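You operate a simulated robot arm through the tools that you are given. There is no shell and no other tool. Be economical: measure what you need, move in short steps, check, and stop when the job is done.

The job below is to be done with a simulated robot arm. You get a single attempt, and the scene is never put back.

## Task
Gauge the pad from the orange mat and bin it: good if it reads good, else reject.
Fine: close the gauge's jaws again at the end.

Only the result counts: the job must be done as asked and must still hold three seconds after the hand-in. Knocking over, shifting, dropping, spilling or breaking anything else fails it.

## Robot
A 7-joint arm with a two-finger parallel gripper on a trunk, on a base that drives. Base frame: it is fixed to the floor where the robot stands at the start and does not move with it; the origin is under the middle of the robot, x ahead of it, y to its left, z up. Units: cm, degrees, N and s.
With the tool pointing down near the work surface it reaches from about 36 to 86 cm from the robot's upright axis, wherever it stands. Its first joint turns from -166.0 to 166.0 degrees. Places, roughly: gauge lever [50, 0, 90]; good bin [70, -30, 80]; reject bin [70, -40, 80]; thickness gauge [60, -10, 80]. Payload 3.43 kg.
The tool frame sits at the grasp point between the pads (the TCP): z along the fingers, y along the line on which they close. The tips reach 3.4 cm beyond it. Largest opening 12.8 cm; finger width 2.4, thickness 1.2; the body of the gripper, 4.8 by 13 cm, starts 9.6 cm behind the TCP.
Orientation is that of the tool frame in the base frame, as a unit quaternion [w, x, y, z]. With the fingers straight down and closing along the base's y, the tool's x points along the base's -x, its y along +y and its z along -z.

## Interface
- The arm moves only by the tool move_arm. Its arguments are lists of equal length, an entry for each row: "offset": the shift along the base's x, y, z in cm, a list of three; "delta_rot": the turn, a rotation vector about the base's x, y, z in degrees, a list of three; "claw": the finger opening in cm, from 0 to 12.8. In form: {"offset": [[dx, dy, dz], ...], "delta_rot": [[rx, ry, rz], ...], "claw": [claw, ...]}. A call has 1 to 10 rows; each row is the pose to reach, as a shift and turn from the pose commanded when the call began. Rows are played at 5 a second. More than 5 cm and 8.6 degrees between two rows, or a gripper value outside its range, and nothing of the call is played. A pose out of reach is approached as far as the arm can. The call stops where the force on the tool passes 40 N (or 10 N more than at its start, if that is more) or the arm is blocked; 0.2 s more then pass. Each finger travels about 15.3 cm/s and halts on what it meets, pressing with about 44 N; the grip force reading is that of the motor and also rises with nothing between the fingers. The clock runs only during rows and for 0.2 s after the last one: add rows that repeat a pose to give the fingers time. It gives the time, the measured TCP pose, the force on the tool (base axes), the opening and the grip force at its end, in the units of the frame above (readings bear some noise), with the torque about the TCP (base axes, N m) and any sound that the robot's microphone picked up.
- Cameras (640 x 400 px; columns grow to the right, rows downward): "scene" is now at [17.75, -2.8, 155.11]; the picture's right is [-0.33, -0.94, 0.00], its down [-0.74, 0.26, -0.62] and it looks along [0.58, -0.20, -0.79] (base axes); focal length 248 px, centre (320, 200). "wrist" rides on the gripper at [7.6, -1.1, -16] in the tool frame; the picture's right is [0.15, 0.99, 0.00], its down [-0.88, 0.13, -0.46] and it looks along [-0.45, 0.07, 0.89] (tool axes); focal length 234 px, centre (320, 200). There is no depth. A picture from a camera that has moved, and an enlarged one, comes with that camera's place and axes in the base frame and with its lens.
- grab_frame(camera): a new picture of that camera. It takes no simulated time.
- steer(legs): drives the robot by 1 to 6 legs, each [ahead, turn to the left] in cm and degrees, along the robot's own axes; the way and the turn of a leg run together, so that a leg with both is an arc; at most 150 cm and 180 degrees a leg. The arm and the cameras ride along, it lands a little off, and it stops where it bumps. It gives what a move gives.
- turn_head(pan, tilt): turns the head with the scene camera to pan (to the left, within 132 degrees either way) and tilt (down, from -29 to 69), counted from straight ahead of the robot. It gives what a move gives.
- enlarge(camera, box): a new picture of the part [left, top, right, bottom] of that camera's present view, enlarged. It takes no simulated time.
- close_job(): hands the job in; it is judged then, once.

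Work in short steps. Places have to be worked out from the pictures, the camera data and where the tool is seen: move nearer, look again, correct. Check each grasp and each placing, and mend what went wrong. You have 120 turns and 90 pictures in all, those below and enlarged ones among them. Open the gripper and draw the arm clear of the work before you hand the job in, unless the task says otherwise; then end with one line.

The tools are called after ">>>" as a command line: name --argument value ..., lists and objects as JSON in quotes. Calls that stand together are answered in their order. move_arm: Moves the arm, as the interface text tells. Its arguments: {"type":"object","properties":{"offset":{"type":"array","items":{"type":"array","items":{"type":"number"}}},"delta_rot":{"type":"array","items":{"type":"array","items":{"type":"number"}}},"claw":{"type":"array","items":{"type":"number"}}},"required":["offset","delta_rot","claw"]} The other tools are called the same way: steer (legs) drives the base; turn_head (pan, tilt) turns the head that bears the scene camera; grab_frame (camera) takes a picture; enlarge (camera, box) takes an enlarged picture of a part of a camera's view; close_job () hands the job in.

At the start:

```text
time: 0.0
position: [55.81, 0.36, 117.12]
tcp_rot: [0.0, 0.0, 1.0, 0.0]
contact_force: [0.2, 0.6, -0.7]
wrist_torque: [0.02, 0.03, -0.01]
finger_gap: 12.8
gripper_force: 0.1
robot x, y, heading: [-0.16, 0.06, 0.0]
head pan, tilt: [-19.2, 51.8]
```

scene: 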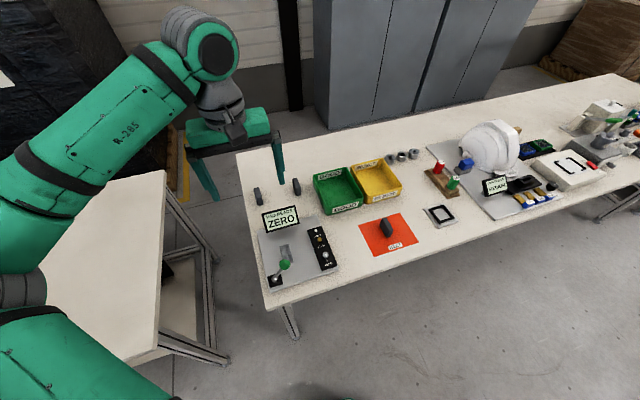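
wrist: 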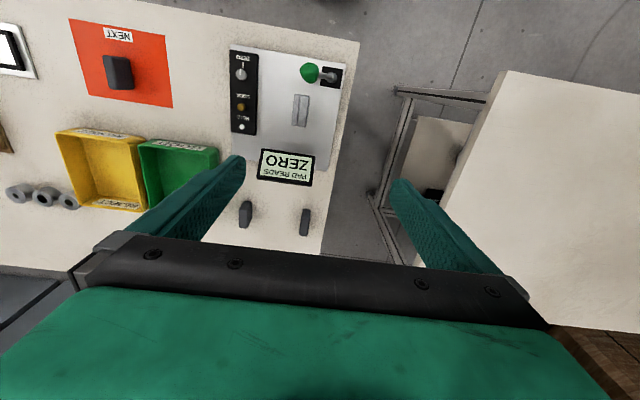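

I see the gauge with a green lever, a display reading ZERO, the orange mat with a dark pad, and green and yellow bins. I'll enlarge these to read the details.

>>> enlarge --camera "scene" --box '[240, 190, 360, 300]'

>>> enlarge --camera "wrist" --box '[210, 30, 370, 250]'

>>> enlarge --camera "scene" --box '[300, 150, 460, 260]'

```text
3.64 times, centred on (300, 245) of scene
camera zoom: at [17.75, -2.8, 155.11], right [-0.33, -0.94, 0.0], down [-0.74, 0.26, -0.62], along [0.58, -0.2, -0.79], focal length 901 px, centre (393, 36)
```

zoom: 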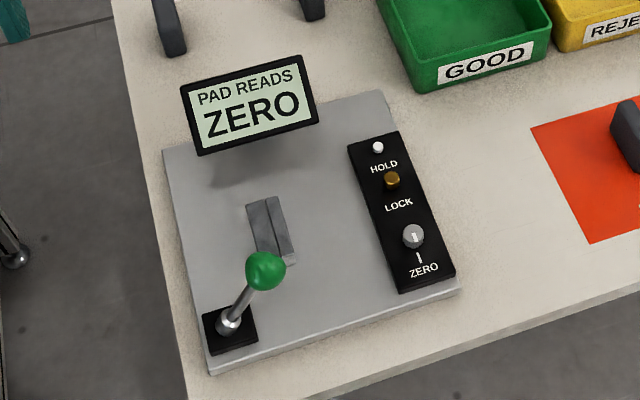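

```text
1.82 times, centred on (290, 140) of wrist
camera zoom: at [48.19, -0.9, 132.97], right [-0.15, 0.99, 0.0], down [0.88, 0.13, 0.46], along [0.45, 0.07, -0.89], focal length 426 px, centre (374, 309)
```

zoom: 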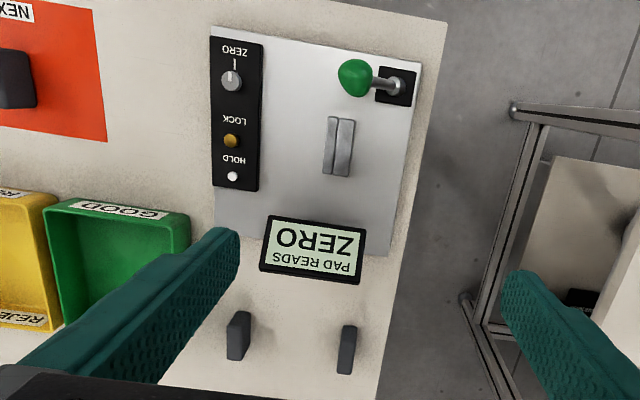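

```text
3.64 times, centred on (380, 205) of scene
camera zoom: at [17.75, -2.8, 155.11], right [-0.33, -0.94, 0.0], down [-0.74, 0.26, -0.62], along [0.58, -0.2, -0.79], focal length 901 px, centre (102, 182)
```

zoom: 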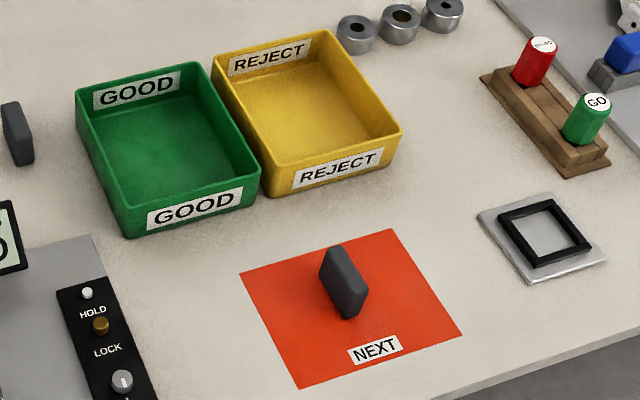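

Triangulating from both cameras: the lever knob is near [47.4, -2.8, 90] with its pivot near [47.5, 1.3, 82], the jaws near [53.8, -3.8, 84], and the pad near [52.7, -38.4]. I'll close the gripper and bring it to the knob's right side, still high up, then look.

>>> move_arm --offset '[[-2.1, -2.2, -3], [-4.2, -4.4, -6], [-6.3, -6.6, -9], [-8.4, -8.6, -12], [-8.4, -8.6, -12]]' --delta_rot '[[0, 0, 0], [0, 0, 0], [0, 0, 0], [0, 0, 0], [0, 0, 0]]' --claw '[10, 7, 4, 0, 0]'

>>> grab_frame --camera "wrist"

>>> enlarge --camera "scene" --box '[240, 190, 360, 300]'

```text
time: 1.2
position: [47.2, -8.34, 104.86]
tcp_rot: [0.0, -0.001, 1.0, 0.0]
contact_force: [0.3, -0.3, 0.5]
wrist_torque: [0.01, 0.01, 0.04]
finger_gap: 0.0
gripper_force: 32.7
robot x, y, heading: [0.22, -0.27, 0.1]
head pan, tilt: [-19.2, 51.8]
```

```text
84 pictures are left
camera wrist: at [39.71, -9.55, 120.74], right [-0.15, 0.99, 0.0], down [0.88, 0.13, 0.46], along [0.45, 0.07, -0.89], focal length 234 px, centre (320, 200)
```

wrist: 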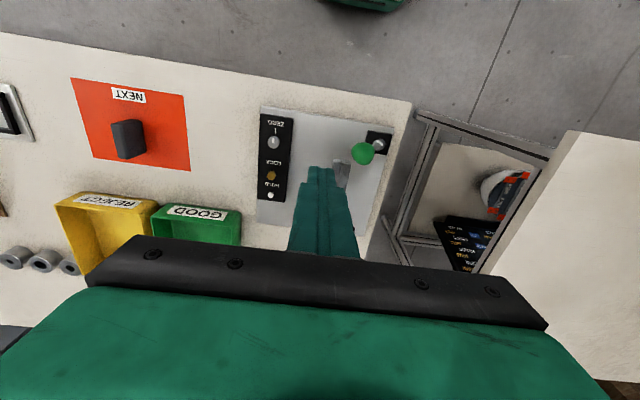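

```text
3.64 times, centred on (300, 245) of scene
camera zoom: at [17.7, -2.8, 155.12], right [-0.33, -0.94, 0.0], down [-0.74, 0.26, -0.62], along [0.58, -0.2, -0.79], focal length 901 px, centre (393, 36)
```

zoom: 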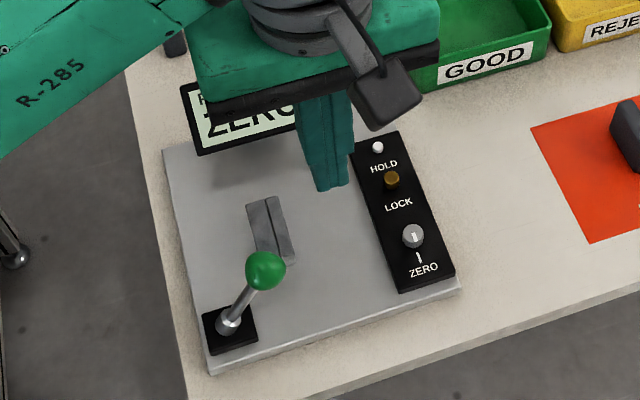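

The knob is confirmed near [47.3, -2.7, 90.5], and the closed fingers are to its right, clear of the panel. I'll descend to knob height.

>>> move_arm --offset '[[0, 0, -4.5], [0, 0, -9], [0, 0, -13.5], [0, 0, -13.5]]' --delta_rot '[[0, 0, 0], [0, 0, 0], [0, 0, 0], [0, 0, 0]]' --claw '[0, 0, 0, 0]'

>>> grab_frame --camera "wrist"

>>> enlarge --camera "scene" --box '[240, 190, 360, 300]'

```text
time: 2.2
position: [47.26, -8.32, 91.6]
tcp_rot: [0.001, -0.002, 1.0, 0.0]
contact_force: [-1.2, -0.1, -0.4]
wrist_torque: [0.01, 0.0, 0.02]
finger_gap: 0.0
gripper_force: 33.1
robot x, y, heading: [-0.22, 0.17, -0.0]
head pan, tilt: [-19.2, 51.8]
```

```text
82 pictures are left
camera wrist: at [39.65, -9.52, 107.49], right [-0.15, 0.99, 0.0], down [0.88, 0.13, 0.46], along [0.45, 0.07, -0.89], focal length 234 px, centre (320, 200)
```

wrist: 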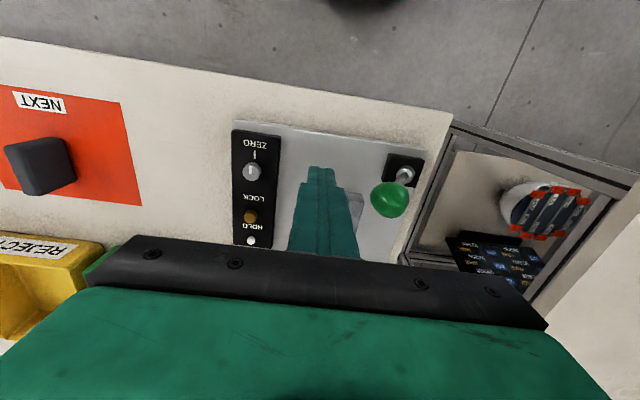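

```text
3.64 times, centred on (300, 245) of scene
camera zoom: at [17.71, -2.8, 155.12], right [-0.33, -0.94, 0.0], down [-0.74, 0.26, -0.62], along [0.58, -0.2, -0.79], focal length 901 px, centre (393, 36)
```

zoom: 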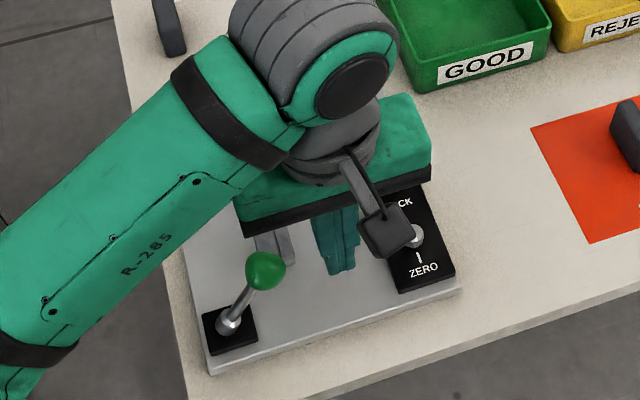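

The fingers are level with the knob, so I'll push it gently in +y and watch the force.

>>> move_arm --offset '[[0, 2, -0.5], [0, 3, -0.5], [0, 4, -0.5], [0, 5, -0.5], [0, 5.5, -0.5]]' --delta_rot '[[0, 0, 0], [0, 0, 0], [0, 0, 0], [0, 0, 0], [0, 0, 0]]' --claw '[0, 0, 0, 0, 0]'

>>> enlarge --camera "scene" --box '[240, 190, 360, 300]'

```text
time: 3.1
position: [47.39, -4.28, 91.25]
tcp_rot: [0.003, 0.001, 1.0, -0.004]
contact_force: [-2.8, -5.7, 9.5]
wrist_torque: [0.17, -0.01, 0.04]
finger_gap: 0.0
gripper_force: 33.9
robot x, y, heading: [-0.32, 0.09, 0.2]
head pan, tilt: [-19.2, 51.8]
stopped in row 4: the force on the tool passed its limit at 51 N (the readings are from after the stop); the commanded pose is now the measured one
```

```text
3.64 times, centred on (300, 245) of scene
camera zoom: at [17.68, -2.82, 155.12], right [-0.33, -0.94, 0.0], down [-0.74, 0.26, -0.62], along [0.58, -0.2, -0.79], focal length 901 px, centre (393, 36)
```

zoom: 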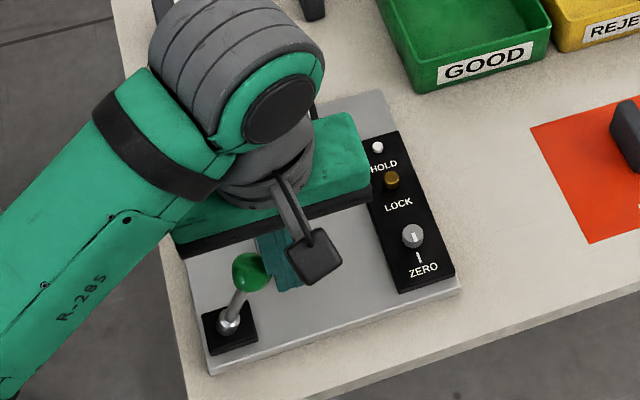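

The knob moved about 1.3 cm before the force peaked, with the push quite fast. I'll continue more slowly to tell damping from a lock.

>>> move_arm --offset '[[0, 0.3, 0], [0, 0.6, 0], [0, 0.9, 0], [0, 1.2, 0], [0, 1.5, 0]]' --delta_rot '[[0, 0, 0], [0, 0, 0], [0, 0, 0], [0, 0, 0], [0, 0, 0]]' --claw '[0, 0, 0, 0, 0]'

>>> enlarge --camera "scene" --box '[240, 190, 360, 300]'

```text
time: 3.6
position: [47.42, -3.99, 91.48]
tcp_rot: [0.004, 0.003, 1.0, -0.006]
contact_force: [-2.6, -6.1, 10.3]
wrist_torque: [0.2, -0.03, 0.07]
finger_gap: 0.01
gripper_force: 33.4
robot x, y, heading: [-0.16, -0.46, 0.1]
head pan, tilt: [-19.2, 51.8]
stopped in row 2: the force on the tool passed its limit at 44 N (the readings are from after the stop); the commanded pose is now the measured one
```

```text
3.64 times, centred on (300, 245) of scene
camera zoom: at [17.68, -2.82, 155.12], right [-0.33, -0.94, 0.0], down [-0.74, 0.26, -0.62], along [0.58, -0.2, -0.79], focal length 901 px, centre (393, 36)
```

zoom: 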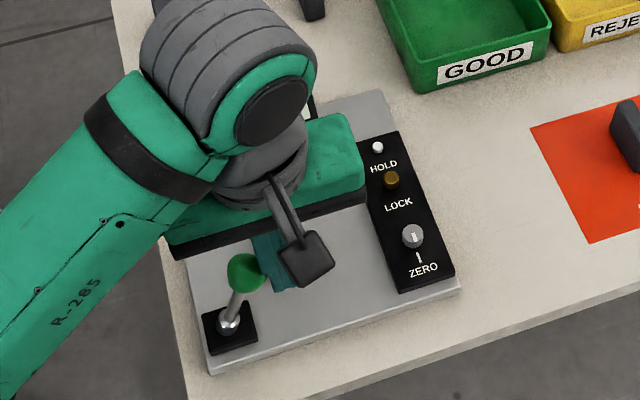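

The lever has moved and stays there with only ~6 N residual, so it is not a stiff spring. I'll check the jaws and lever from the wrist camera.

>>> enlarge --camera "wrist" --box '[220, 110, 440, 260]'

```text
2.67 times, centred on (330, 185) of wrist
camera zoom: at [39.61, -4.89, 107.26], right [-0.14, 0.99, -0.01], down [0.88, 0.13, 0.46], along [0.46, 0.05, -0.89], focal length 624 px, centre (293, 240)
```

zoom: 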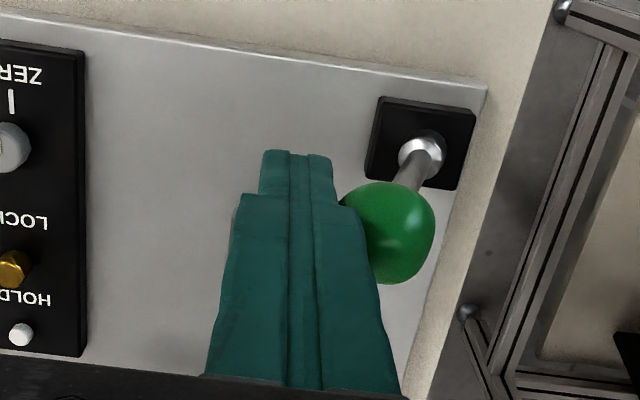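

The finger sits squarely on the knob. I'll push on more slowly to see whether it keeps creeping.

>>> move_arm --offset '[[0, 0.15, 0], [0, 0.3, 0], [0, 0.45, 0], [0, 0.6, 0], [0, 0.75, 0], [0, 0.9, 0], [0, 1.05, 0], [0, 1.2, 0], [0, 1.35, 0], [0, 1.5, 0]]' --delta_rot '[[0, 0, 0], [0, 0, 0], [0, 0, 0], [0, 0, 0], [0, 0, 0], [0, 0, 0], [0, 0, 0], [0, 0, 0], [0, 0, 0], [0, 0, 0]]' --claw '[0, 0, 0, 0, 0, 0, 0, 0, 0, 0]'

>>> enlarge --camera "scene" --box '[240, 190, 360, 300]'

```text
time: 4.5
position: [47.33, -3.56, 91.56]
tcp_rot: [0.007, 0.003, 1.0, -0.007]
contact_force: [-3.7, -4.9, 10.5]
wrist_torque: [0.21, -0.06, 0.09]
finger_gap: 0.0
gripper_force: 33.0
robot x, y, heading: [-0.32, 0.23, 0.2]
head pan, tilt: [-19.2, 51.8]
stopped in row 4: the force on the tool passed its limit at 42 N (the readings are from after the stop); the commanded pose is now the measured one
```

```text
3.64 times, centred on (300, 245) of scene
camera zoom: at [17.68, -2.82, 155.12], right [-0.33, -0.94, 0.0], down [-0.74, 0.26, -0.62], along [0.58, -0.2, -0.79], focal length 901 px, centre (393, 36)
```

zoom: 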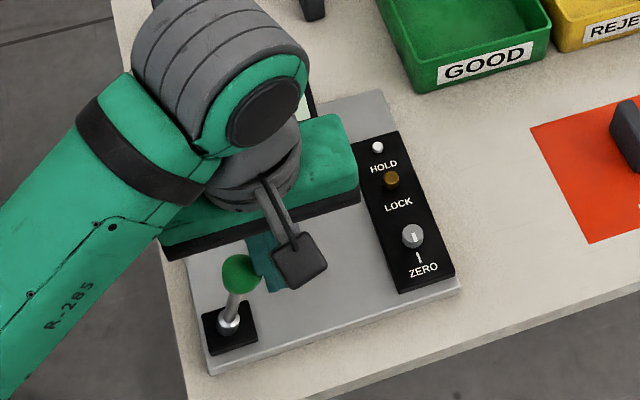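

The lever keeps creeping, like a damped or stiff-friction one. I'll follow its arc upward a little and hold a moderate push to see whether it moves under constant force.

>>> move_arm --offset '[[0, 0.15, 0.05], [0, 0.3, 0.1], [0, 0.4, 0.1], [0, 0.4, 0.1], [0, 0.4, 0.1], [0, 0.4, 0.1]]' --delta_rot '[[0, 0, 0], [0, 0, 0], [0, 0, 0], [0, 0, 0], [0, 0, 0], [0, 0, 0]]' --claw '[0, 0, 0, 0, 0, 0]'

```text
time: 5.9
position: [47.43, -3.01, 91.66]
tcp_rot: [0.006, 0.003, 1.0, -0.006]
contact_force: [0.9, -6.0, 21.8]
wrist_torque: [0.4, 0.03, -0.05]
finger_gap: 0.0
gripper_force: 32.8
robot x, y, heading: [-0.05, 0.06, 0.0]
head pan, tilt: [-19.2, 51.8]
```

Now the y force is only 6 N but z is +22 N, so the finger is pressing down on the knob as it rises. I'll lift 1.2 cm and keep pushing.

>>> move_arm --offset '[[0, -0.4, 0.6], [0, -0.4, 1.2], [0, 0, 1.2], [0, 0.4, 1.2], [0, 0.8, 1.2], [0, 1.2, 1.2], [0, 1.6, 1.2], [0, 2, 1.2]]' --delta_rot '[[0, 0, 0], [0, 0, 0], [0, 0, 0], [0, 0, 0], [0, 0, 0], [0, 0, 0], [0, 0, 0], [0, 0, 0]]' --claw '[0, 0, 0, 0, 0, 0, 0, 0]'

>>> enlarge --camera "scene" --box '[240, 190, 360, 300]'

```text
time: 7.7
position: [47.44, -1.03, 92.85]
tcp_rot: [0.006, 0.003, 1.0, -0.007]
contact_force: [-0.1, -0.6, 0.2]
wrist_torque: [0.01, 0.01, 0.0]
finger_gap: 0.02
gripper_force: 32.7
robot x, y, heading: [0.1, -0.1, 0.2]
head pan, tilt: [-19.2, 51.8]
```

```text
3.64 times, centred on (300, 245) of scene
camera zoom: at [17.72, -2.81, 155.12], right [-0.33, -0.94, 0.0], down [-0.74, 0.26, -0.62], along [0.58, -0.2, -0.79], focal length 901 px, centre (393, 36)
```

zoom: 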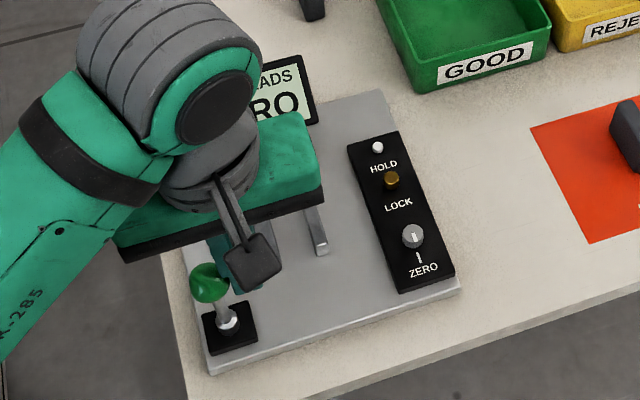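

Lifted, the lever swings freely and the right jaw has moved out. I'll continue the stroke gently toward its end.

>>> move_arm --offset '[[0, 0.6, 0], [0, 1.2, 0], [0, 1.8, -0.1], [0, 2.4, -0.2], [0, 3, -0.4], [0, 3.5, -0.6], [0, 4, -0.8]]' --delta_rot '[[0, 0, 0], [0, 0, 0], [0, 0, 0], [0, 0, 0], [0, 0, 0], [0, 0, 0], [0, 0, 0]]' --claw '[0, 0, 0, 0, 0, 0, 0]'

>>> enlarge --camera "scene" --box '[240, 190, 360, 300]'

```text
time: 9.3
position: [47.4, 2.74, 92.04]
tcp_rot: [0.006, 0.005, 1.0, -0.008]
contact_force: [0.7, -18.0, 21.8]
wrist_torque: [-0.41, -0.03, -0.03]
finger_gap: 0.0
gripper_force: 32.8
robot x, y, heading: [-0.01, -0.23, -0.1]
head pan, tilt: [-19.2, 51.8]
```

```text
3.64 times, centred on (300, 245) of scene
camera zoom: at [17.68, -2.87, 155.12], right [-0.33, -0.94, 0.0], down [-0.74, 0.26, -0.62], along [0.58, -0.2, -0.79], focal length 901 px, centre (393, 36)
```

zoom: 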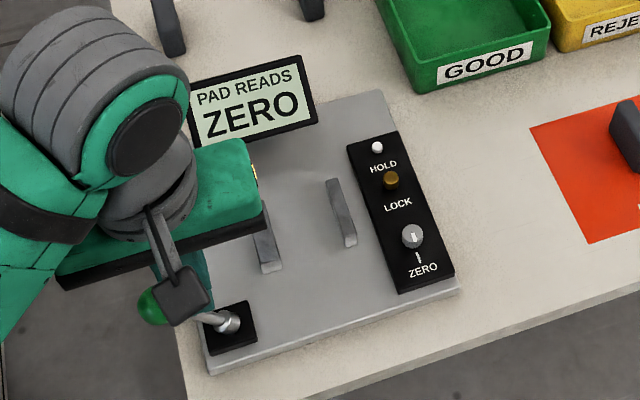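

The lever is at its far stop and the jaws are wide open. I'll back off to see whether it stays, then raise the arm toward the pad.

>>> move_arm --offset '[[0, -1.5, 0.8], [0, -3, 3], [0, -5, 7], [1, -9, 9], [1, -13.5, 11], [1, -18, 12]]' --delta_rot '[[0, 0, 0], [0, 0, 0], [0, 0, 0], [0, 0, 0], [0, 0, 0], [0, 0, 0]]' --claw '[0, 0, 0, 0, 4, 8]'

>>> grab_frame --camera "wrist"

>>> enlarge --camera "scene" --box '[240, 190, 360, 300]'

```text
time: 10.7
position: [48.31, -14.96, 104.0]
tcp_rot: [0.005, 0.003, 1.0, -0.006]
contact_force: [-0.4, 0.7, 0.2]
wrist_torque: [-0.06, 0.02, 0.01]
finger_gap: 8.02
gripper_force: 0.2
robot x, y, heading: [0.06, -0.13, -0.0]
head pan, tilt: [-19.2, 51.8]
```

```text
74 pictures are left
camera wrist: at [40.58, -15.95, 119.9], right [-0.14, 0.99, -0.01], down [0.88, 0.13, 0.46], along [0.46, 0.05, -0.89], focal length 234 px, centre (320, 200)
```

wrist: 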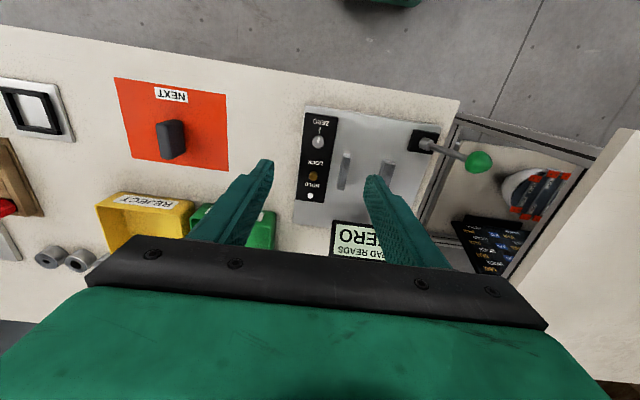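

```text
3.64 times, centred on (300, 245) of scene
camera zoom: at [17.69, -2.77, 155.12], right [-0.33, -0.94, 0.0], down [-0.74, 0.26, -0.62], along [0.58, -0.2, -0.79], focal length 901 px, centre (393, 36)
```

zoom: 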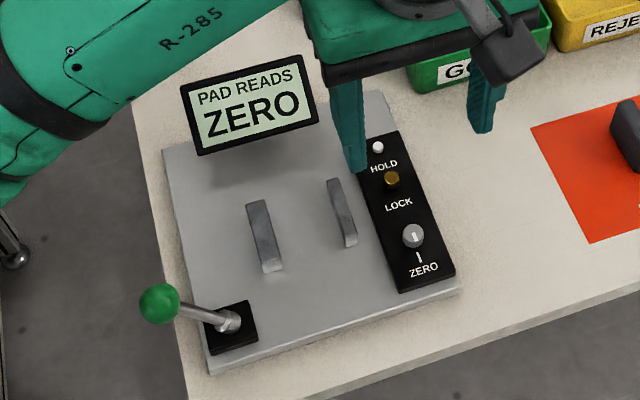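

The lever stays over and the jaws stay open about 6 cm, with the left jaw near y=-3.5 and the right near y=-10.5. Next I'll fly over to the pad for a close look.

>>> move_arm --offset '[[0.9, -4.7, 0], [1.8, -9.4, 0], [2.7, -14.1, 0], [3.6, -18.8, -1], [4.4, -23.4, -4], [4.4, -23.4, -4]]' --delta_rot '[[0, 0, 0], [0, 0, 0], [0, 0, 0], [0, 0, 0], [0, 0, 0], [0, 0, 0]]' --claw '[8, 9, 10, 11, 12, 12]'

>>> grab_frame --camera "wrist"

>>> enlarge --camera "wrist" --box '[250, 60, 390, 210]'

>>> enlarge --camera "scene" --box '[340, 190, 440, 260]'

```text
refused: row 5 steps farther than a row can; nothing moved
```

```text
72 pictures are left
camera wrist: at [40.58, -15.95, 119.9], right [-0.14, 0.99, -0.01], down [0.88, 0.13, 0.46], along [0.46, 0.05, -0.89], focal length 234 px, centre (320, 200)
```

wrist: 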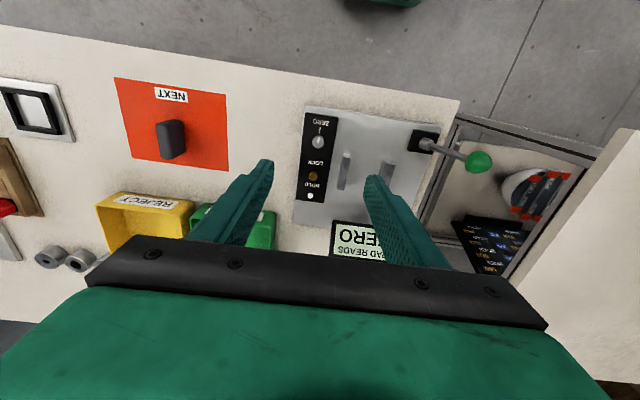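

```text
2.67 times, centred on (320, 135) of wrist
camera zoom: at [40.58, -15.95, 119.9], right [-0.14, 0.99, -0.01], down [0.88, 0.13, 0.46], along [0.46, 0.05, -0.89], focal length 624 px, centre (320, 373)
```

zoom: 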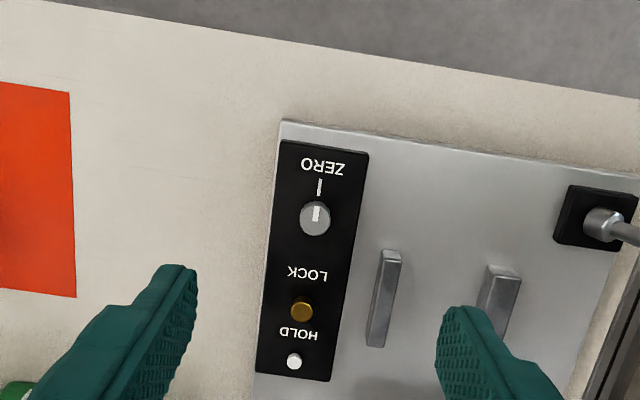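

```text
5.71 times, centred on (390, 225) of scene
camera zoom: at [17.69, -2.77, 155.12], right [-0.33, -0.94, 0.0], down [-0.74, 0.26, -0.62], along [0.58, -0.2, -0.79], focal length 1415 px, centre (-80, 57)
```

zoom: 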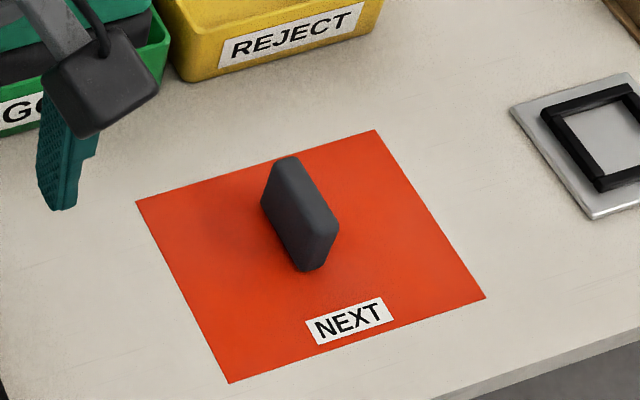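

One row was over the step limit, so nothing moved. I'll retry with smaller steps.

>>> move_arm --offset '[[0.7, -4, 0], [1.4, -8, -0.5], [2.2, -12, -1], [3, -16, -2], [3.7, -20, -3], [4.4, -23.4, -4], [4.4, -23.4, -4]]' --delta_rot '[[0, 0, 0], [0, 0, 0], [0, 0, 0], [0, 0, 0], [0, 0, 0], [0, 0, 0], [0, 0, 0]]' --claw '[8, 9, 10, 11, 12, 12, 12]'

>>> enlarge --camera "wrist" --box '[220, 60, 420, 240]'

```text
time: 12.3
position: [52.75, -38.53, 100.15]
tcp_rot: [0.004, 0.004, 1.0, -0.006]
contact_force: [0.2, 0.9, 0.8]
wrist_torque: [-0.03, -0.02, -0.01]
finger_gap: 12.01
gripper_force: 0.0
robot x, y, heading: [-0.2, -0.11, 0.1]
head pan, tilt: [-19.2, 51.8]
```

```text
2.22 times, centred on (320, 150) of wrist
camera zoom: at [45.01, -39.45, 115.97], right [-0.14, 0.99, -0.01], down [0.88, 0.13, 0.46], along [0.46, 0.05, -0.89], focal length 520 px, centre (320, 311)
```

zoom: 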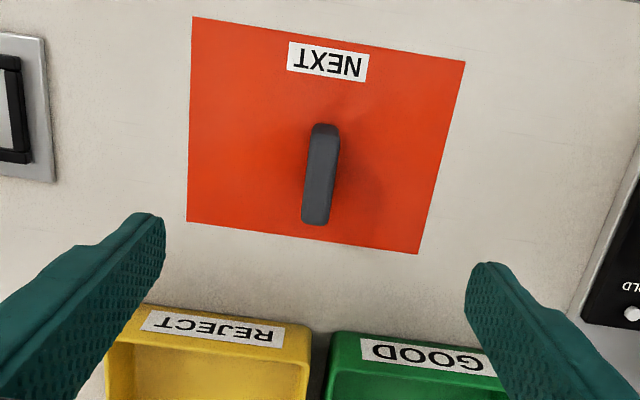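

The pad stands on edge with its long side along x, centred near [52.5, -38.9], about 2 cm thick, 4.8 long and 4.5 tall. I'll straighten the tool tilt, align, and descend partway.

>>> move_arm --offset '[[-0.25, -0.37, -3], [-0.25, -0.37, -6.5], [-0.25, -0.37, -10], [-0.25, -0.37, -10]]' --delta_rot '[[0.7, 0.45, 0.45], [0.7, 0.45, 0.45], [0.7, 0.45, 0.45], [0.7, 0.45, 0.45]]' --claw '[10, 7, 6, 6]'

>>> grab_frame --camera "wrist"

>>> enlarge --camera "scene" --box '[320, 150, 460, 260]'

```text
time: 13.3
position: [52.86, -38.88, 90.04]
tcp_rot: [0.002, -0.001, 1.0, 0.0]
contact_force: [-0.3, -0.4, -0.6]
wrist_torque: [0.02, -0.02, 0.01]
finger_gap: 6.01
gripper_force: 0.0
robot x, y, heading: [-0.26, 0.31, 0.1]
head pan, tilt: [-19.2, 51.8]
```

```text
68 pictures are left
camera wrist: at [45.1, -40.02, 105.92], right [-0.15, 0.99, 0.0], down [0.88, 0.13, 0.46], along [0.45, 0.07, -0.89], focal length 234 px, centre (320, 200)
```

wrist: 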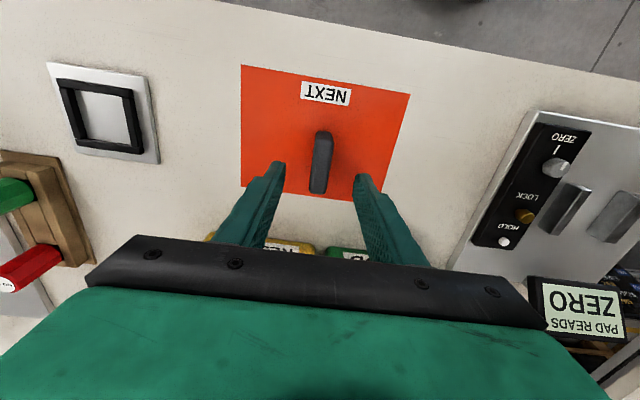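

```text
3.64 times, centred on (390, 205) of scene
camera zoom: at [17.72, -2.82, 155.12], right [-0.33, -0.94, 0.0], down [-0.74, 0.26, -0.62], along [0.58, -0.2, -0.79], focal length 901 px, centre (66, 182)
```

zoom: 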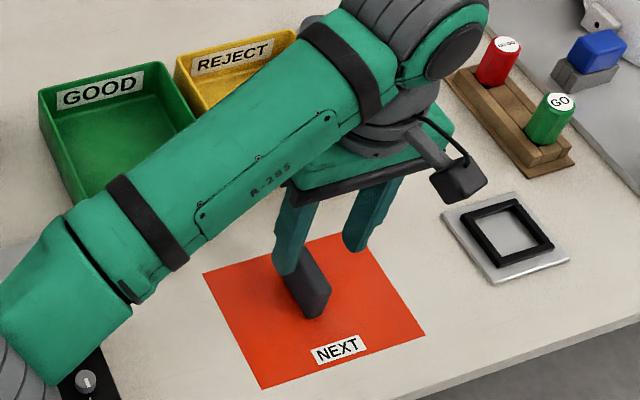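

The pad sits centred between the fingers. I'll descend to TCP z≈86 so the tips hold only its upper part, then close.

>>> move_arm --offset '[[-0.3, 0.05, -2], [-0.3, 0.05, -3.9], [-0.3, 0.05, -3.9], [-0.3, 0.05, -3.9], [-0.3, 0.05, -3.9], [-0.3, 0.05, -3.9], [-0.3, 0.05, -3.9]]' --delta_rot '[[0, 0, 0], [0, 0, 0], [0, 0, 0], [0, 0, 0], [0, 0, 0], [0, 0, 0], [0, 0, 0]]' --claw '[6, 6, 4, 3, 2, 1, 0.8]'

>>> enlarge --camera "wrist" --box '[240, 80, 400, 240]'

>>> enlarge --camera "scene" --box '[320, 150, 460, 260]'

```text
time: 14.9
position: [52.3, -38.93, 86.3]
tcp_rot: [0.001, -0.001, 1.0, -0.001]
contact_force: [-0.1, 0.8, -0.2]
wrist_torque: [0.0, 0.01, 0.01]
finger_gap: 1.62
gripper_force: 43.8
robot x, y, heading: [0.02, 0.04, -0.2]
head pan, tilt: [-19.2, 51.8]
```

```text
2.50 times, centred on (320, 160) of wrist
camera zoom: at [44.66, -40.03, 102.07], right [-0.15, 0.99, 0.0], down [0.88, 0.13, 0.46], along [0.45, 0.07, -0.89], focal length 585 px, centre (320, 300)
```

zoom: 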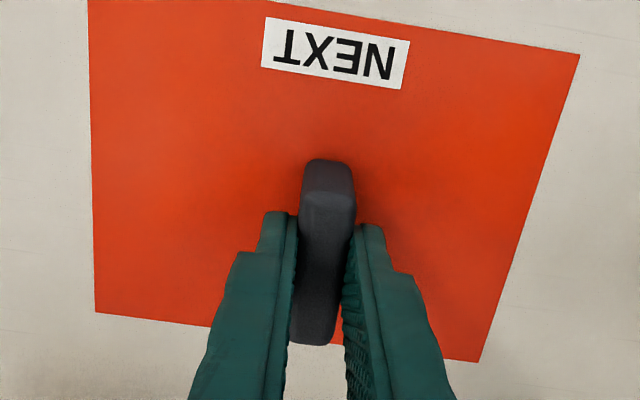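

```text
3.64 times, centred on (390, 205) of scene
camera zoom: at [17.72, -2.82, 155.12], right [-0.33, -0.94, 0.0], down [-0.74, 0.26, -0.62], along [0.58, -0.2, -0.79], focal length 901 px, centre (66, 182)
```

zoom: 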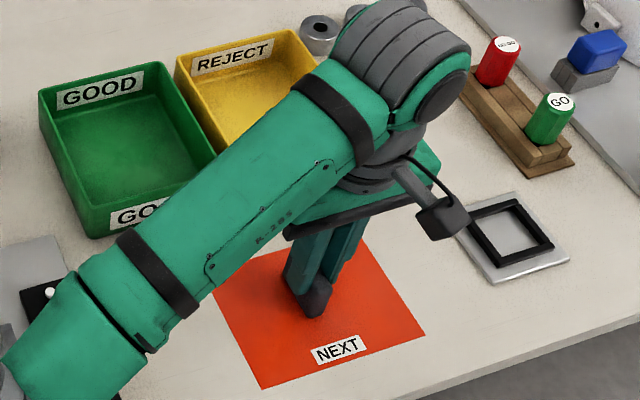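

The grip is solid at a 1.62 cm opening. I'll lift the pad and carry it over toward the open jaws.

>>> move_arm --offset '[[0, 0, 2], [0, 0, 5], [0, 0, 9], [0, 4.5, 10], [0.3, 9, 10], [0.6, 13.5, 10], [0.8, 18, 10], [1, 22.5, 10], [1.2, 27, 10], [1.2, 31.5, 10]]' --delta_rot '[[0, 0, 0], [0, 0, 0], [0, 0, 0], [0, 0, 0], [0, 0, 0], [0, 0, 0], [0, 0, 0], [0, 0, 0], [0, 0, 0], [0, 0, 0]]' --claw '[0.8, 0.8, 0.8, 0.8, 0.8, 0.8, 0.8, 0.8, 0.8, 0.8]'

>>> grab_frame --camera "wrist"

>>> enlarge --camera "wrist" --box '[240, 80, 400, 240]'

>>> enlarge --camera "scene" --box '[240, 190, 360, 300]'

```text
time: 17.1
position: [53.64, -7.28, 95.94]
tcp_rot: [0.002, 0.001, 1.0, 0.001]
contact_force: [-0.6, 0.1, -0.6]
wrist_torque: [0.03, 0.03, -0.02]
finger_gap: 1.63
gripper_force: 43.7
robot x, y, heading: [-0.33, -0.12, 0.2]
head pan, tilt: [-19.2, 51.8]
```

```text
64 pictures are left
camera wrist: at [45.95, -8.5, 111.89], right [-0.15, 0.99, 0.0], down [0.88, 0.13, 0.46], along [0.45, 0.07, -0.89], focal length 234 px, centre (320, 200)
```

wrist: 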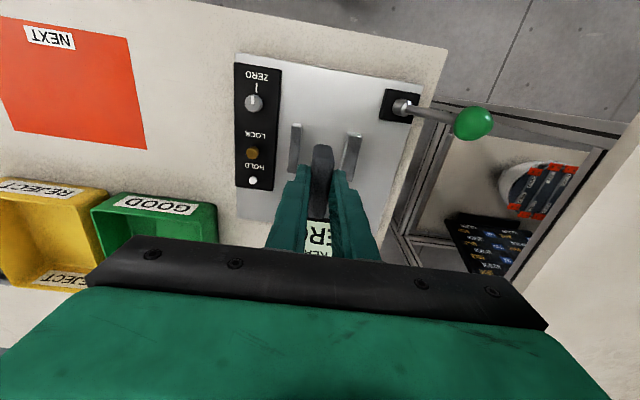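

```text
2.50 times, centred on (320, 160) of wrist
camera zoom: at [45.95, -8.5, 111.89], right [-0.15, 0.99, 0.0], down [0.88, 0.13, 0.46], along [0.45, 0.07, -0.89], focal length 585 px, centre (320, 300)
```

zoom: 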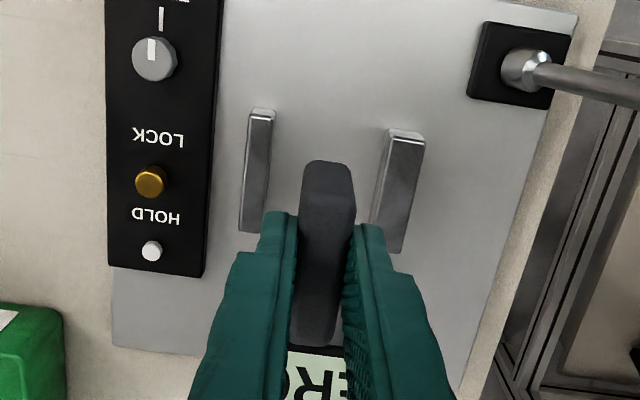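

```text
3.64 times, centred on (300, 245) of scene
camera zoom: at [17.74, -2.84, 155.12], right [-0.33, -0.94, 0.0], down [-0.74, 0.26, -0.62], along [0.58, -0.2, -0.79], focal length 901 px, centre (393, 36)
```

zoom: 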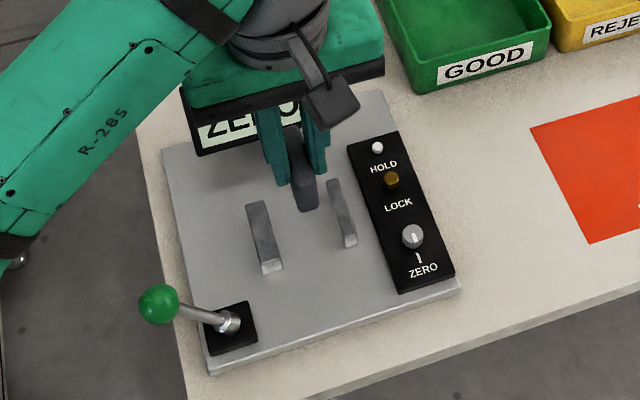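

The pad is straight, and the jaws' inner faces are at about y=-10.1 and y=-4.4, spanning x 51–57. I'll shift the pad to y≈-5.8, near the fixed jaw, and lower it partway.

>>> move_arm --offset '[[0, 1.4, 0], [0.1, 1.4, -3], [0.1, 1.4, -6], [0.1, 1.4, -6]]' --delta_rot '[[0, 0, 0], [0, 0, 0], [0, 0, 0], [0, 0, 0]]' --claw '[0.8, 0.8, 0.8, 0.8]'

>>> enlarge --camera "wrist" --box '[240, 80, 400, 240]'

>>> enlarge --camera "scene" --box '[240, 190, 360, 300]'

```text
time: 18.1
position: [53.55, -5.92, 89.96]
tcp_rot: [0.002, 0.0, 1.0, 0.0]
contact_force: [-0.3, 0.1, -0.3]
wrist_torque: [-0.02, -0.02, 0.0]
finger_gap: 1.64
gripper_force: 44.1
robot x, y, heading: [0.61, 0.05, -0.0]
head pan, tilt: [-19.2, 51.8]
```

```text
2.50 times, centred on (320, 160) of wrist
camera zoom: at [45.87, -7.12, 105.89], right [-0.15, 0.99, 0.0], down [0.88, 0.13, 0.46], along [0.45, 0.07, -0.89], focal length 585 px, centre (320, 300)
```

zoom: 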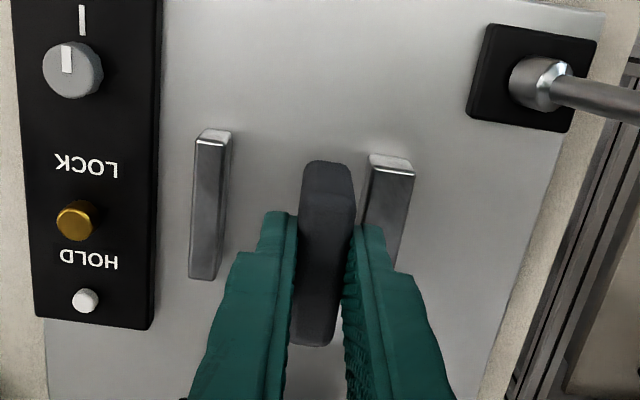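

```text
3.64 times, centred on (300, 245) of scene
camera zoom: at [17.72, -2.81, 155.12], right [-0.33, -0.94, 0.0], down [-0.74, 0.26, -0.62], along [0.58, -0.2, -0.79], focal length 901 px, centre (393, 36)
```

zoom: 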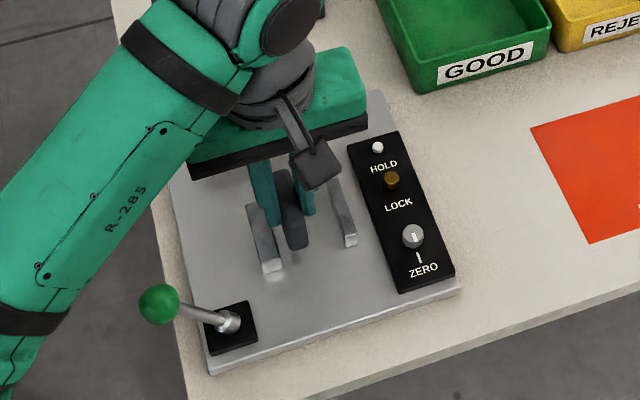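

The pad's left face is about 0.6 cm from the fixed jaw. I'll lower slowly until it touches the plate.

>>> move_arm --offset '[[0, 0, -0.6], [0, 0, -1.1], [0, 0, -1.5], [0, 0, -1.8], [0, 0, -2.0], [0, 0, -2.2], [0, 0, -2.4], [0, 0, -2.6], [0, 0, -2.8], [0, 0, -3]]' --delta_rot '[[0, 0, 0], [0, 0, 0], [0, 0, 0], [0, 0, 0], [0, 0, 0], [0, 0, 0], [0, 0, 0], [0, 0, 0], [0, 0, 0], [0, 0, 0]]' --claw '[0.8, 0.8, 0.8, 0.8, 0.8, 0.8, 0.8, 0.8, 0.8, 0.8]'

```text
time: 20.3
position: [53.57, -5.93, 87.54]
tcp_rot: [0.004, 0.001, 1.0, -0.002]
contact_force: [-5.5, -1.5, 12.5]
wrist_torque: [-0.04, 0.45, 0.01]
finger_gap: 1.63
gripper_force: 43.9
robot x, y, heading: [0.1, 0.09, -0.1]
head pan, tilt: [-19.2, 51.8]
stopped in row 10: the force on the tool passed its limit at 46 N (the readings are from after the stop); the commanded pose is now the measured one
```

The pad is on the plate. I'll ease up slightly to unload, then open the fingers a little and look.

>>> move_arm --offset '[[0, 0, 0.2], [0, 0, 0.2], [0, 0, 0.2], [0, 0, 0.2], [0, 0, 0.2]]' --delta_rot '[[0, 0, 0], [0, 0, 0], [0, 0, 0], [0, 0, 0], [0, 0, 0]]' --claw '[0.8, 1.6, 2.2, 3, 3.6]'

>>> enlarge --camera "wrist" --box '[240, 80, 400, 240]'

```text
time: 21.5
position: [53.66, -5.9, 87.5]
tcp_rot: [0.003, 0.001, 1.0, 0.0]
contact_force: [0.6, -0.6, 0.0]
wrist_torque: [0.02, 0.0, -0.02]
finger_gap: 3.6
gripper_force: 0.0
robot x, y, heading: [-0.29, 0.11, 0.1]
head pan, tilt: [-19.2, 51.8]
```

```text
2.50 times, centred on (320, 160) of wrist
camera zoom: at [45.89, -7.07, 103.44], right [-0.15, 0.99, 0.0], down [0.88, 0.13, 0.46], along [0.46, 0.06, -0.89], focal length 585 px, centre (320, 300)
```

zoom: 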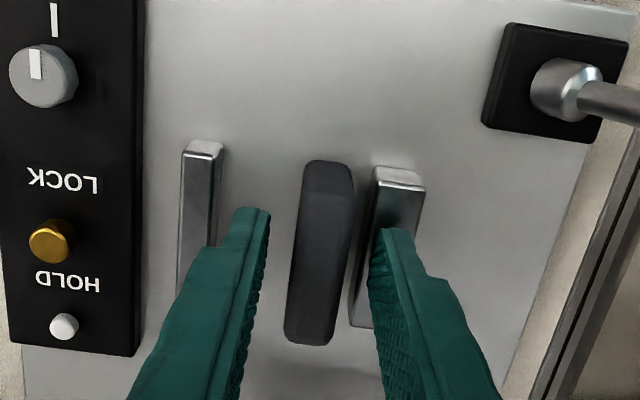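

The pad stands free beside the fixed jaw. I'll raise straight up and go over to the far (+y) side of the lever knob, which I place near [47.4, 5.5, 90].

>>> move_arm --offset '[[0, 0, 2], [0, 0, 6], [0, 0, 10.5], [-2, 4, 12], [-4, 8, 12], [-6.2, 12, 12], [-6.2, 16.6, 12], [-6.2, 16.6, 8.4], [-6.2, 16.6, 4.9], [-6.2, 16.6, 4.9]]' --delta_rot '[[0, 0, 0], [0, 0, 0], [0, 0, 0], [0, 0, 0], [0, 0, 0], [0, 0, 0], [0, 0, 0], [0, 0, 0], [0, 0, 0], [0, 0, 0]]' --claw '[3.6, 3.6, 3.6, 2, 0, 0, 0, 0, 0, 0]'

>>> grab_frame --camera "wrist"

>>> enlarge --camera "scene" --box '[240, 190, 360, 300]'

```text
time: 23.7
position: [47.53, 10.54, 92.34]
tcp_rot: [0.003, 0.0, 1.0, -0.001]
contact_force: [0.1, -0.5, 0.2]
wrist_torque: [0.0, 0.01, 0.01]
finger_gap: 0.01
gripper_force: 33.0
robot x, y, heading: [-0.05, -0.16, -0.1]
head pan, tilt: [-19.2, 51.8]
```

```text
58 pictures are left
camera wrist: at [39.73, 9.44, 108.29], right [-0.15, 0.99, 0.0], down [0.88, 0.13, 0.46], along [0.46, 0.07, -0.89], focal length 234 px, centre (320, 200)
```

wrist: 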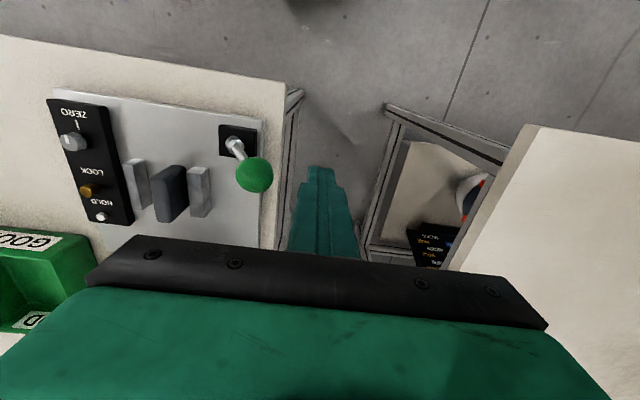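

```text
3.64 times, centred on (300, 245) of scene
camera zoom: at [17.7, -2.8, 155.12], right [-0.33, -0.94, 0.0], down [-0.74, 0.26, -0.62], along [0.58, -0.2, -0.79], focal length 901 px, centre (393, 36)
```

zoom: 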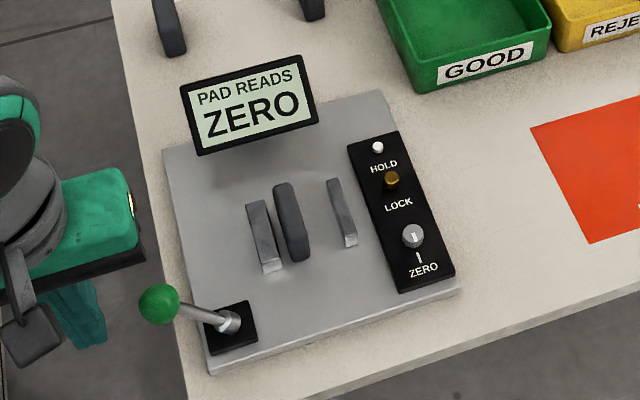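

The knob is to the left of the fingers as expected and the pad stands upright beside the fixed jaw. I'll push the lever in -y, following its arc.

>>> move_arm --offset '[[0, -1.5, 0], [0, -2.1, 0], [0, -2.7, 0.2], [0, -3.3, 0.4], [0, -3.9, 0.6], [0, -4.5, 0.7], [0, -5.1, 0.8], [0, -5.7, 0.8], [0, -6.3, 0.8], [0, -6.9, 0.8]]' --delta_rot '[[0, 0, 0], [0, 0, 0], [0, 0, 0], [0, 0, 0], [0, 0, 0], [0, 0, 0], [0, 0, 0], [0, 0, 0], [0, 0, 0], [0, 0, 0]]' --claw '[0, 0, 0, 0, 0, 0, 0, 0, 0, 0]'

>>> enlarge --camera "scene" --box '[240, 190, 360, 300]'

```text
time: 25.9
position: [47.35, 3.72, 93.42]
tcp_rot: [0.002, -0.001, 1.0, -0.001]
contact_force: [1.1, 0.6, 0.2]
wrist_torque: [0.01, 0.03, -0.01]
finger_gap: 0.0
gripper_force: 32.9
robot x, y, heading: [-0.14, -0.19, -0.1]
head pan, tilt: [-19.2, 51.8]
```

```text
3.64 times, centred on (300, 245) of scene
camera zoom: at [17.71, -2.8, 155.12], right [-0.33, -0.94, 0.0], down [-0.74, 0.26, -0.62], along [0.58, -0.2, -0.79], focal length 901 px, centre (393, 36)
```

zoom: 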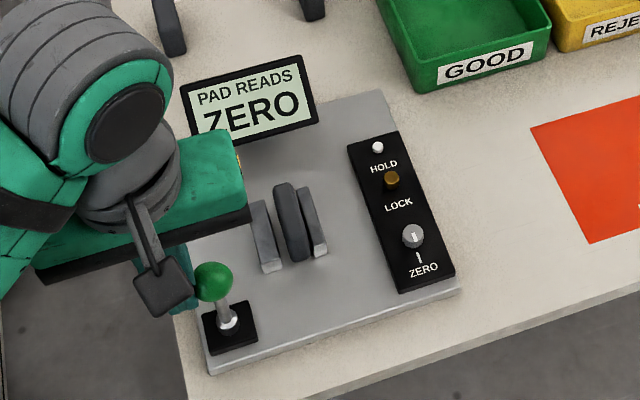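

The jaw has come up to the pad and is nearly closed on it. I'll continue slowly, watching the force.

>>> move_arm --offset '[[0, -0.3, 0], [0, -0.6, 0], [0, -0.9, -0.1], [0, -1.2, -0.1], [0, -1.5, -0.2], [0, -1.8, -0.2]]' --delta_rot '[[0, 0, 0], [0, 0, 0], [0, 0, 0], [0, 0, 0], [0, 0, 0], [0, 0, 0]]' --claw '[0, 0, 0, 0, 0, 0]'

>>> enlarge --camera "scene" --box '[240, 190, 360, 300]'

```text
time: 27.3
position: [47.43, 1.88, 93.13]
tcp_rot: [0.003, 0.001, 1.0, -0.001]
contact_force: [0.9, 0.6, -0.3]
wrist_torque: [-0.03, -0.04, -0.01]
finger_gap: 0.0
gripper_force: 33.0
robot x, y, heading: [0.03, -0.22, 0.1]
head pan, tilt: [-19.2, 51.8]
```

```text
3.64 times, centred on (300, 245) of scene
camera zoom: at [17.71, -2.8, 155.12], right [-0.33, -0.94, 0.0], down [-0.74, 0.26, -0.62], along [0.58, -0.2, -0.79], focal length 901 px, centre (393, 36)
```

zoom: 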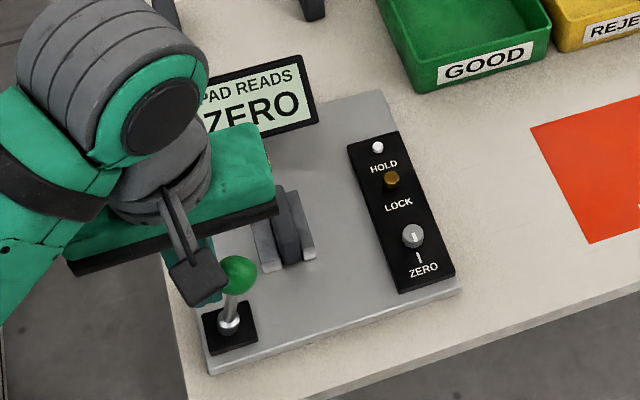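

The jaw is closing in on the pad with no notable force yet. I'll push a bit more.

>>> move_arm --offset '[[0, -0.2, 0], [0, -0.4, -0.1], [0, -0.6, -0.1], [0, -0.8, -0.2], [0, -1.0, -0.2], [0, -1.2, -0.2]]' --delta_rot '[[0, 0, 0], [0, 0, 0], [0, 0, 0], [0, 0, 0], [0, 0, 0], [0, 0, 0]]' --claw '[0, 0, 0, 0, 0, 0]'

>>> enlarge --camera "scene" --box '[240, 190, 360, 300]'

>>> grab_frame --camera "wrist"

```text
time: 28.7
position: [47.48, 0.69, 92.84]
tcp_rot: [0.003, -0.001, 1.0, -0.001]
contact_force: [0.1, 1.9, -0.9]
wrist_torque: [0.02, 0.02, 0.02]
finger_gap: 0.0
gripper_force: 33.2
robot x, y, heading: [-0.12, -0.18, 0.1]
head pan, tilt: [-19.2, 51.8]
```

```text
3.64 times, centred on (300, 245) of scene
camera zoom: at [17.71, -2.81, 155.12], right [-0.33, -0.94, 0.0], down [-0.74, 0.26, -0.62], along [0.58, -0.2, -0.79], focal length 901 px, centre (393, 36)
```

zoom: 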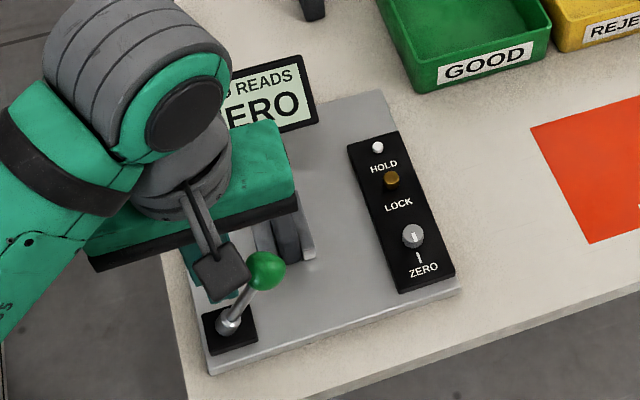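

```text
53 pictures are left
camera wrist: at [39.71, -0.42, 108.75], right [-0.15, 0.99, 0.0], down [0.88, 0.13, 0.46], along [0.46, 0.06, -0.89], focal length 234 px, centre (320, 200)
```

wrist: 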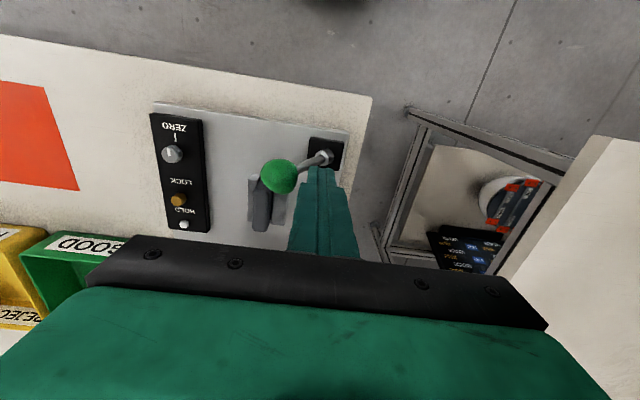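

The lever snapped to its closed stop with the pad clamped. I'll back off and read the display.

>>> move_arm --offset '[[0, 1.5, 0.5], [0, 3, 3], [0, 5, 7], [0, 8, 9], [0, 8, 9], [0, 8, 9]]' --delta_rot '[[0, 0, 0], [0, 0, 0], [0, 0, 0], [0, 0, 0], [0, 0, 0], [0, 0, 0]]' --claw '[0, 0, 0, 0, 0, 0]'

>>> enlarge --camera "scene" --box '[240, 190, 360, 300]'

```text
time: 30.1
position: [47.49, 8.78, 102.01]
tcp_rot: [0.003, 0.0, 1.0, -0.001]
contact_force: [1.0, 0.2, -0.5]
wrist_torque: [0.01, -0.01, -0.03]
finger_gap: 0.0
gripper_force: 33.1
robot x, y, heading: [-0.14, -0.11, 0.3]
head pan, tilt: [-19.2, 51.8]
```

```text
3.64 times, centred on (300, 245) of scene
camera zoom: at [17.71, -2.8, 155.12], right [-0.33, -0.94, 0.0], down [-0.74, 0.26, -0.62], along [0.58, -0.2, -0.79], focal length 901 px, centre (393, 36)
```

zoom: 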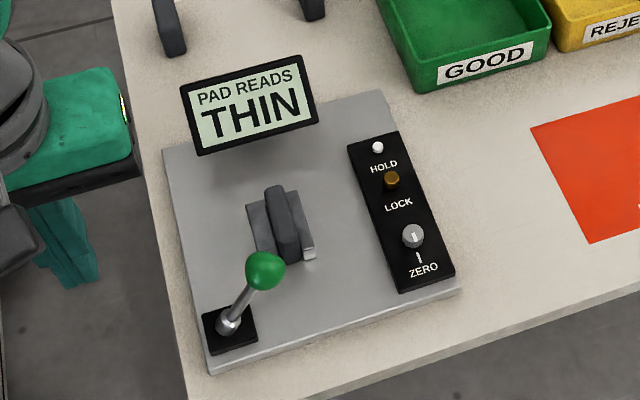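

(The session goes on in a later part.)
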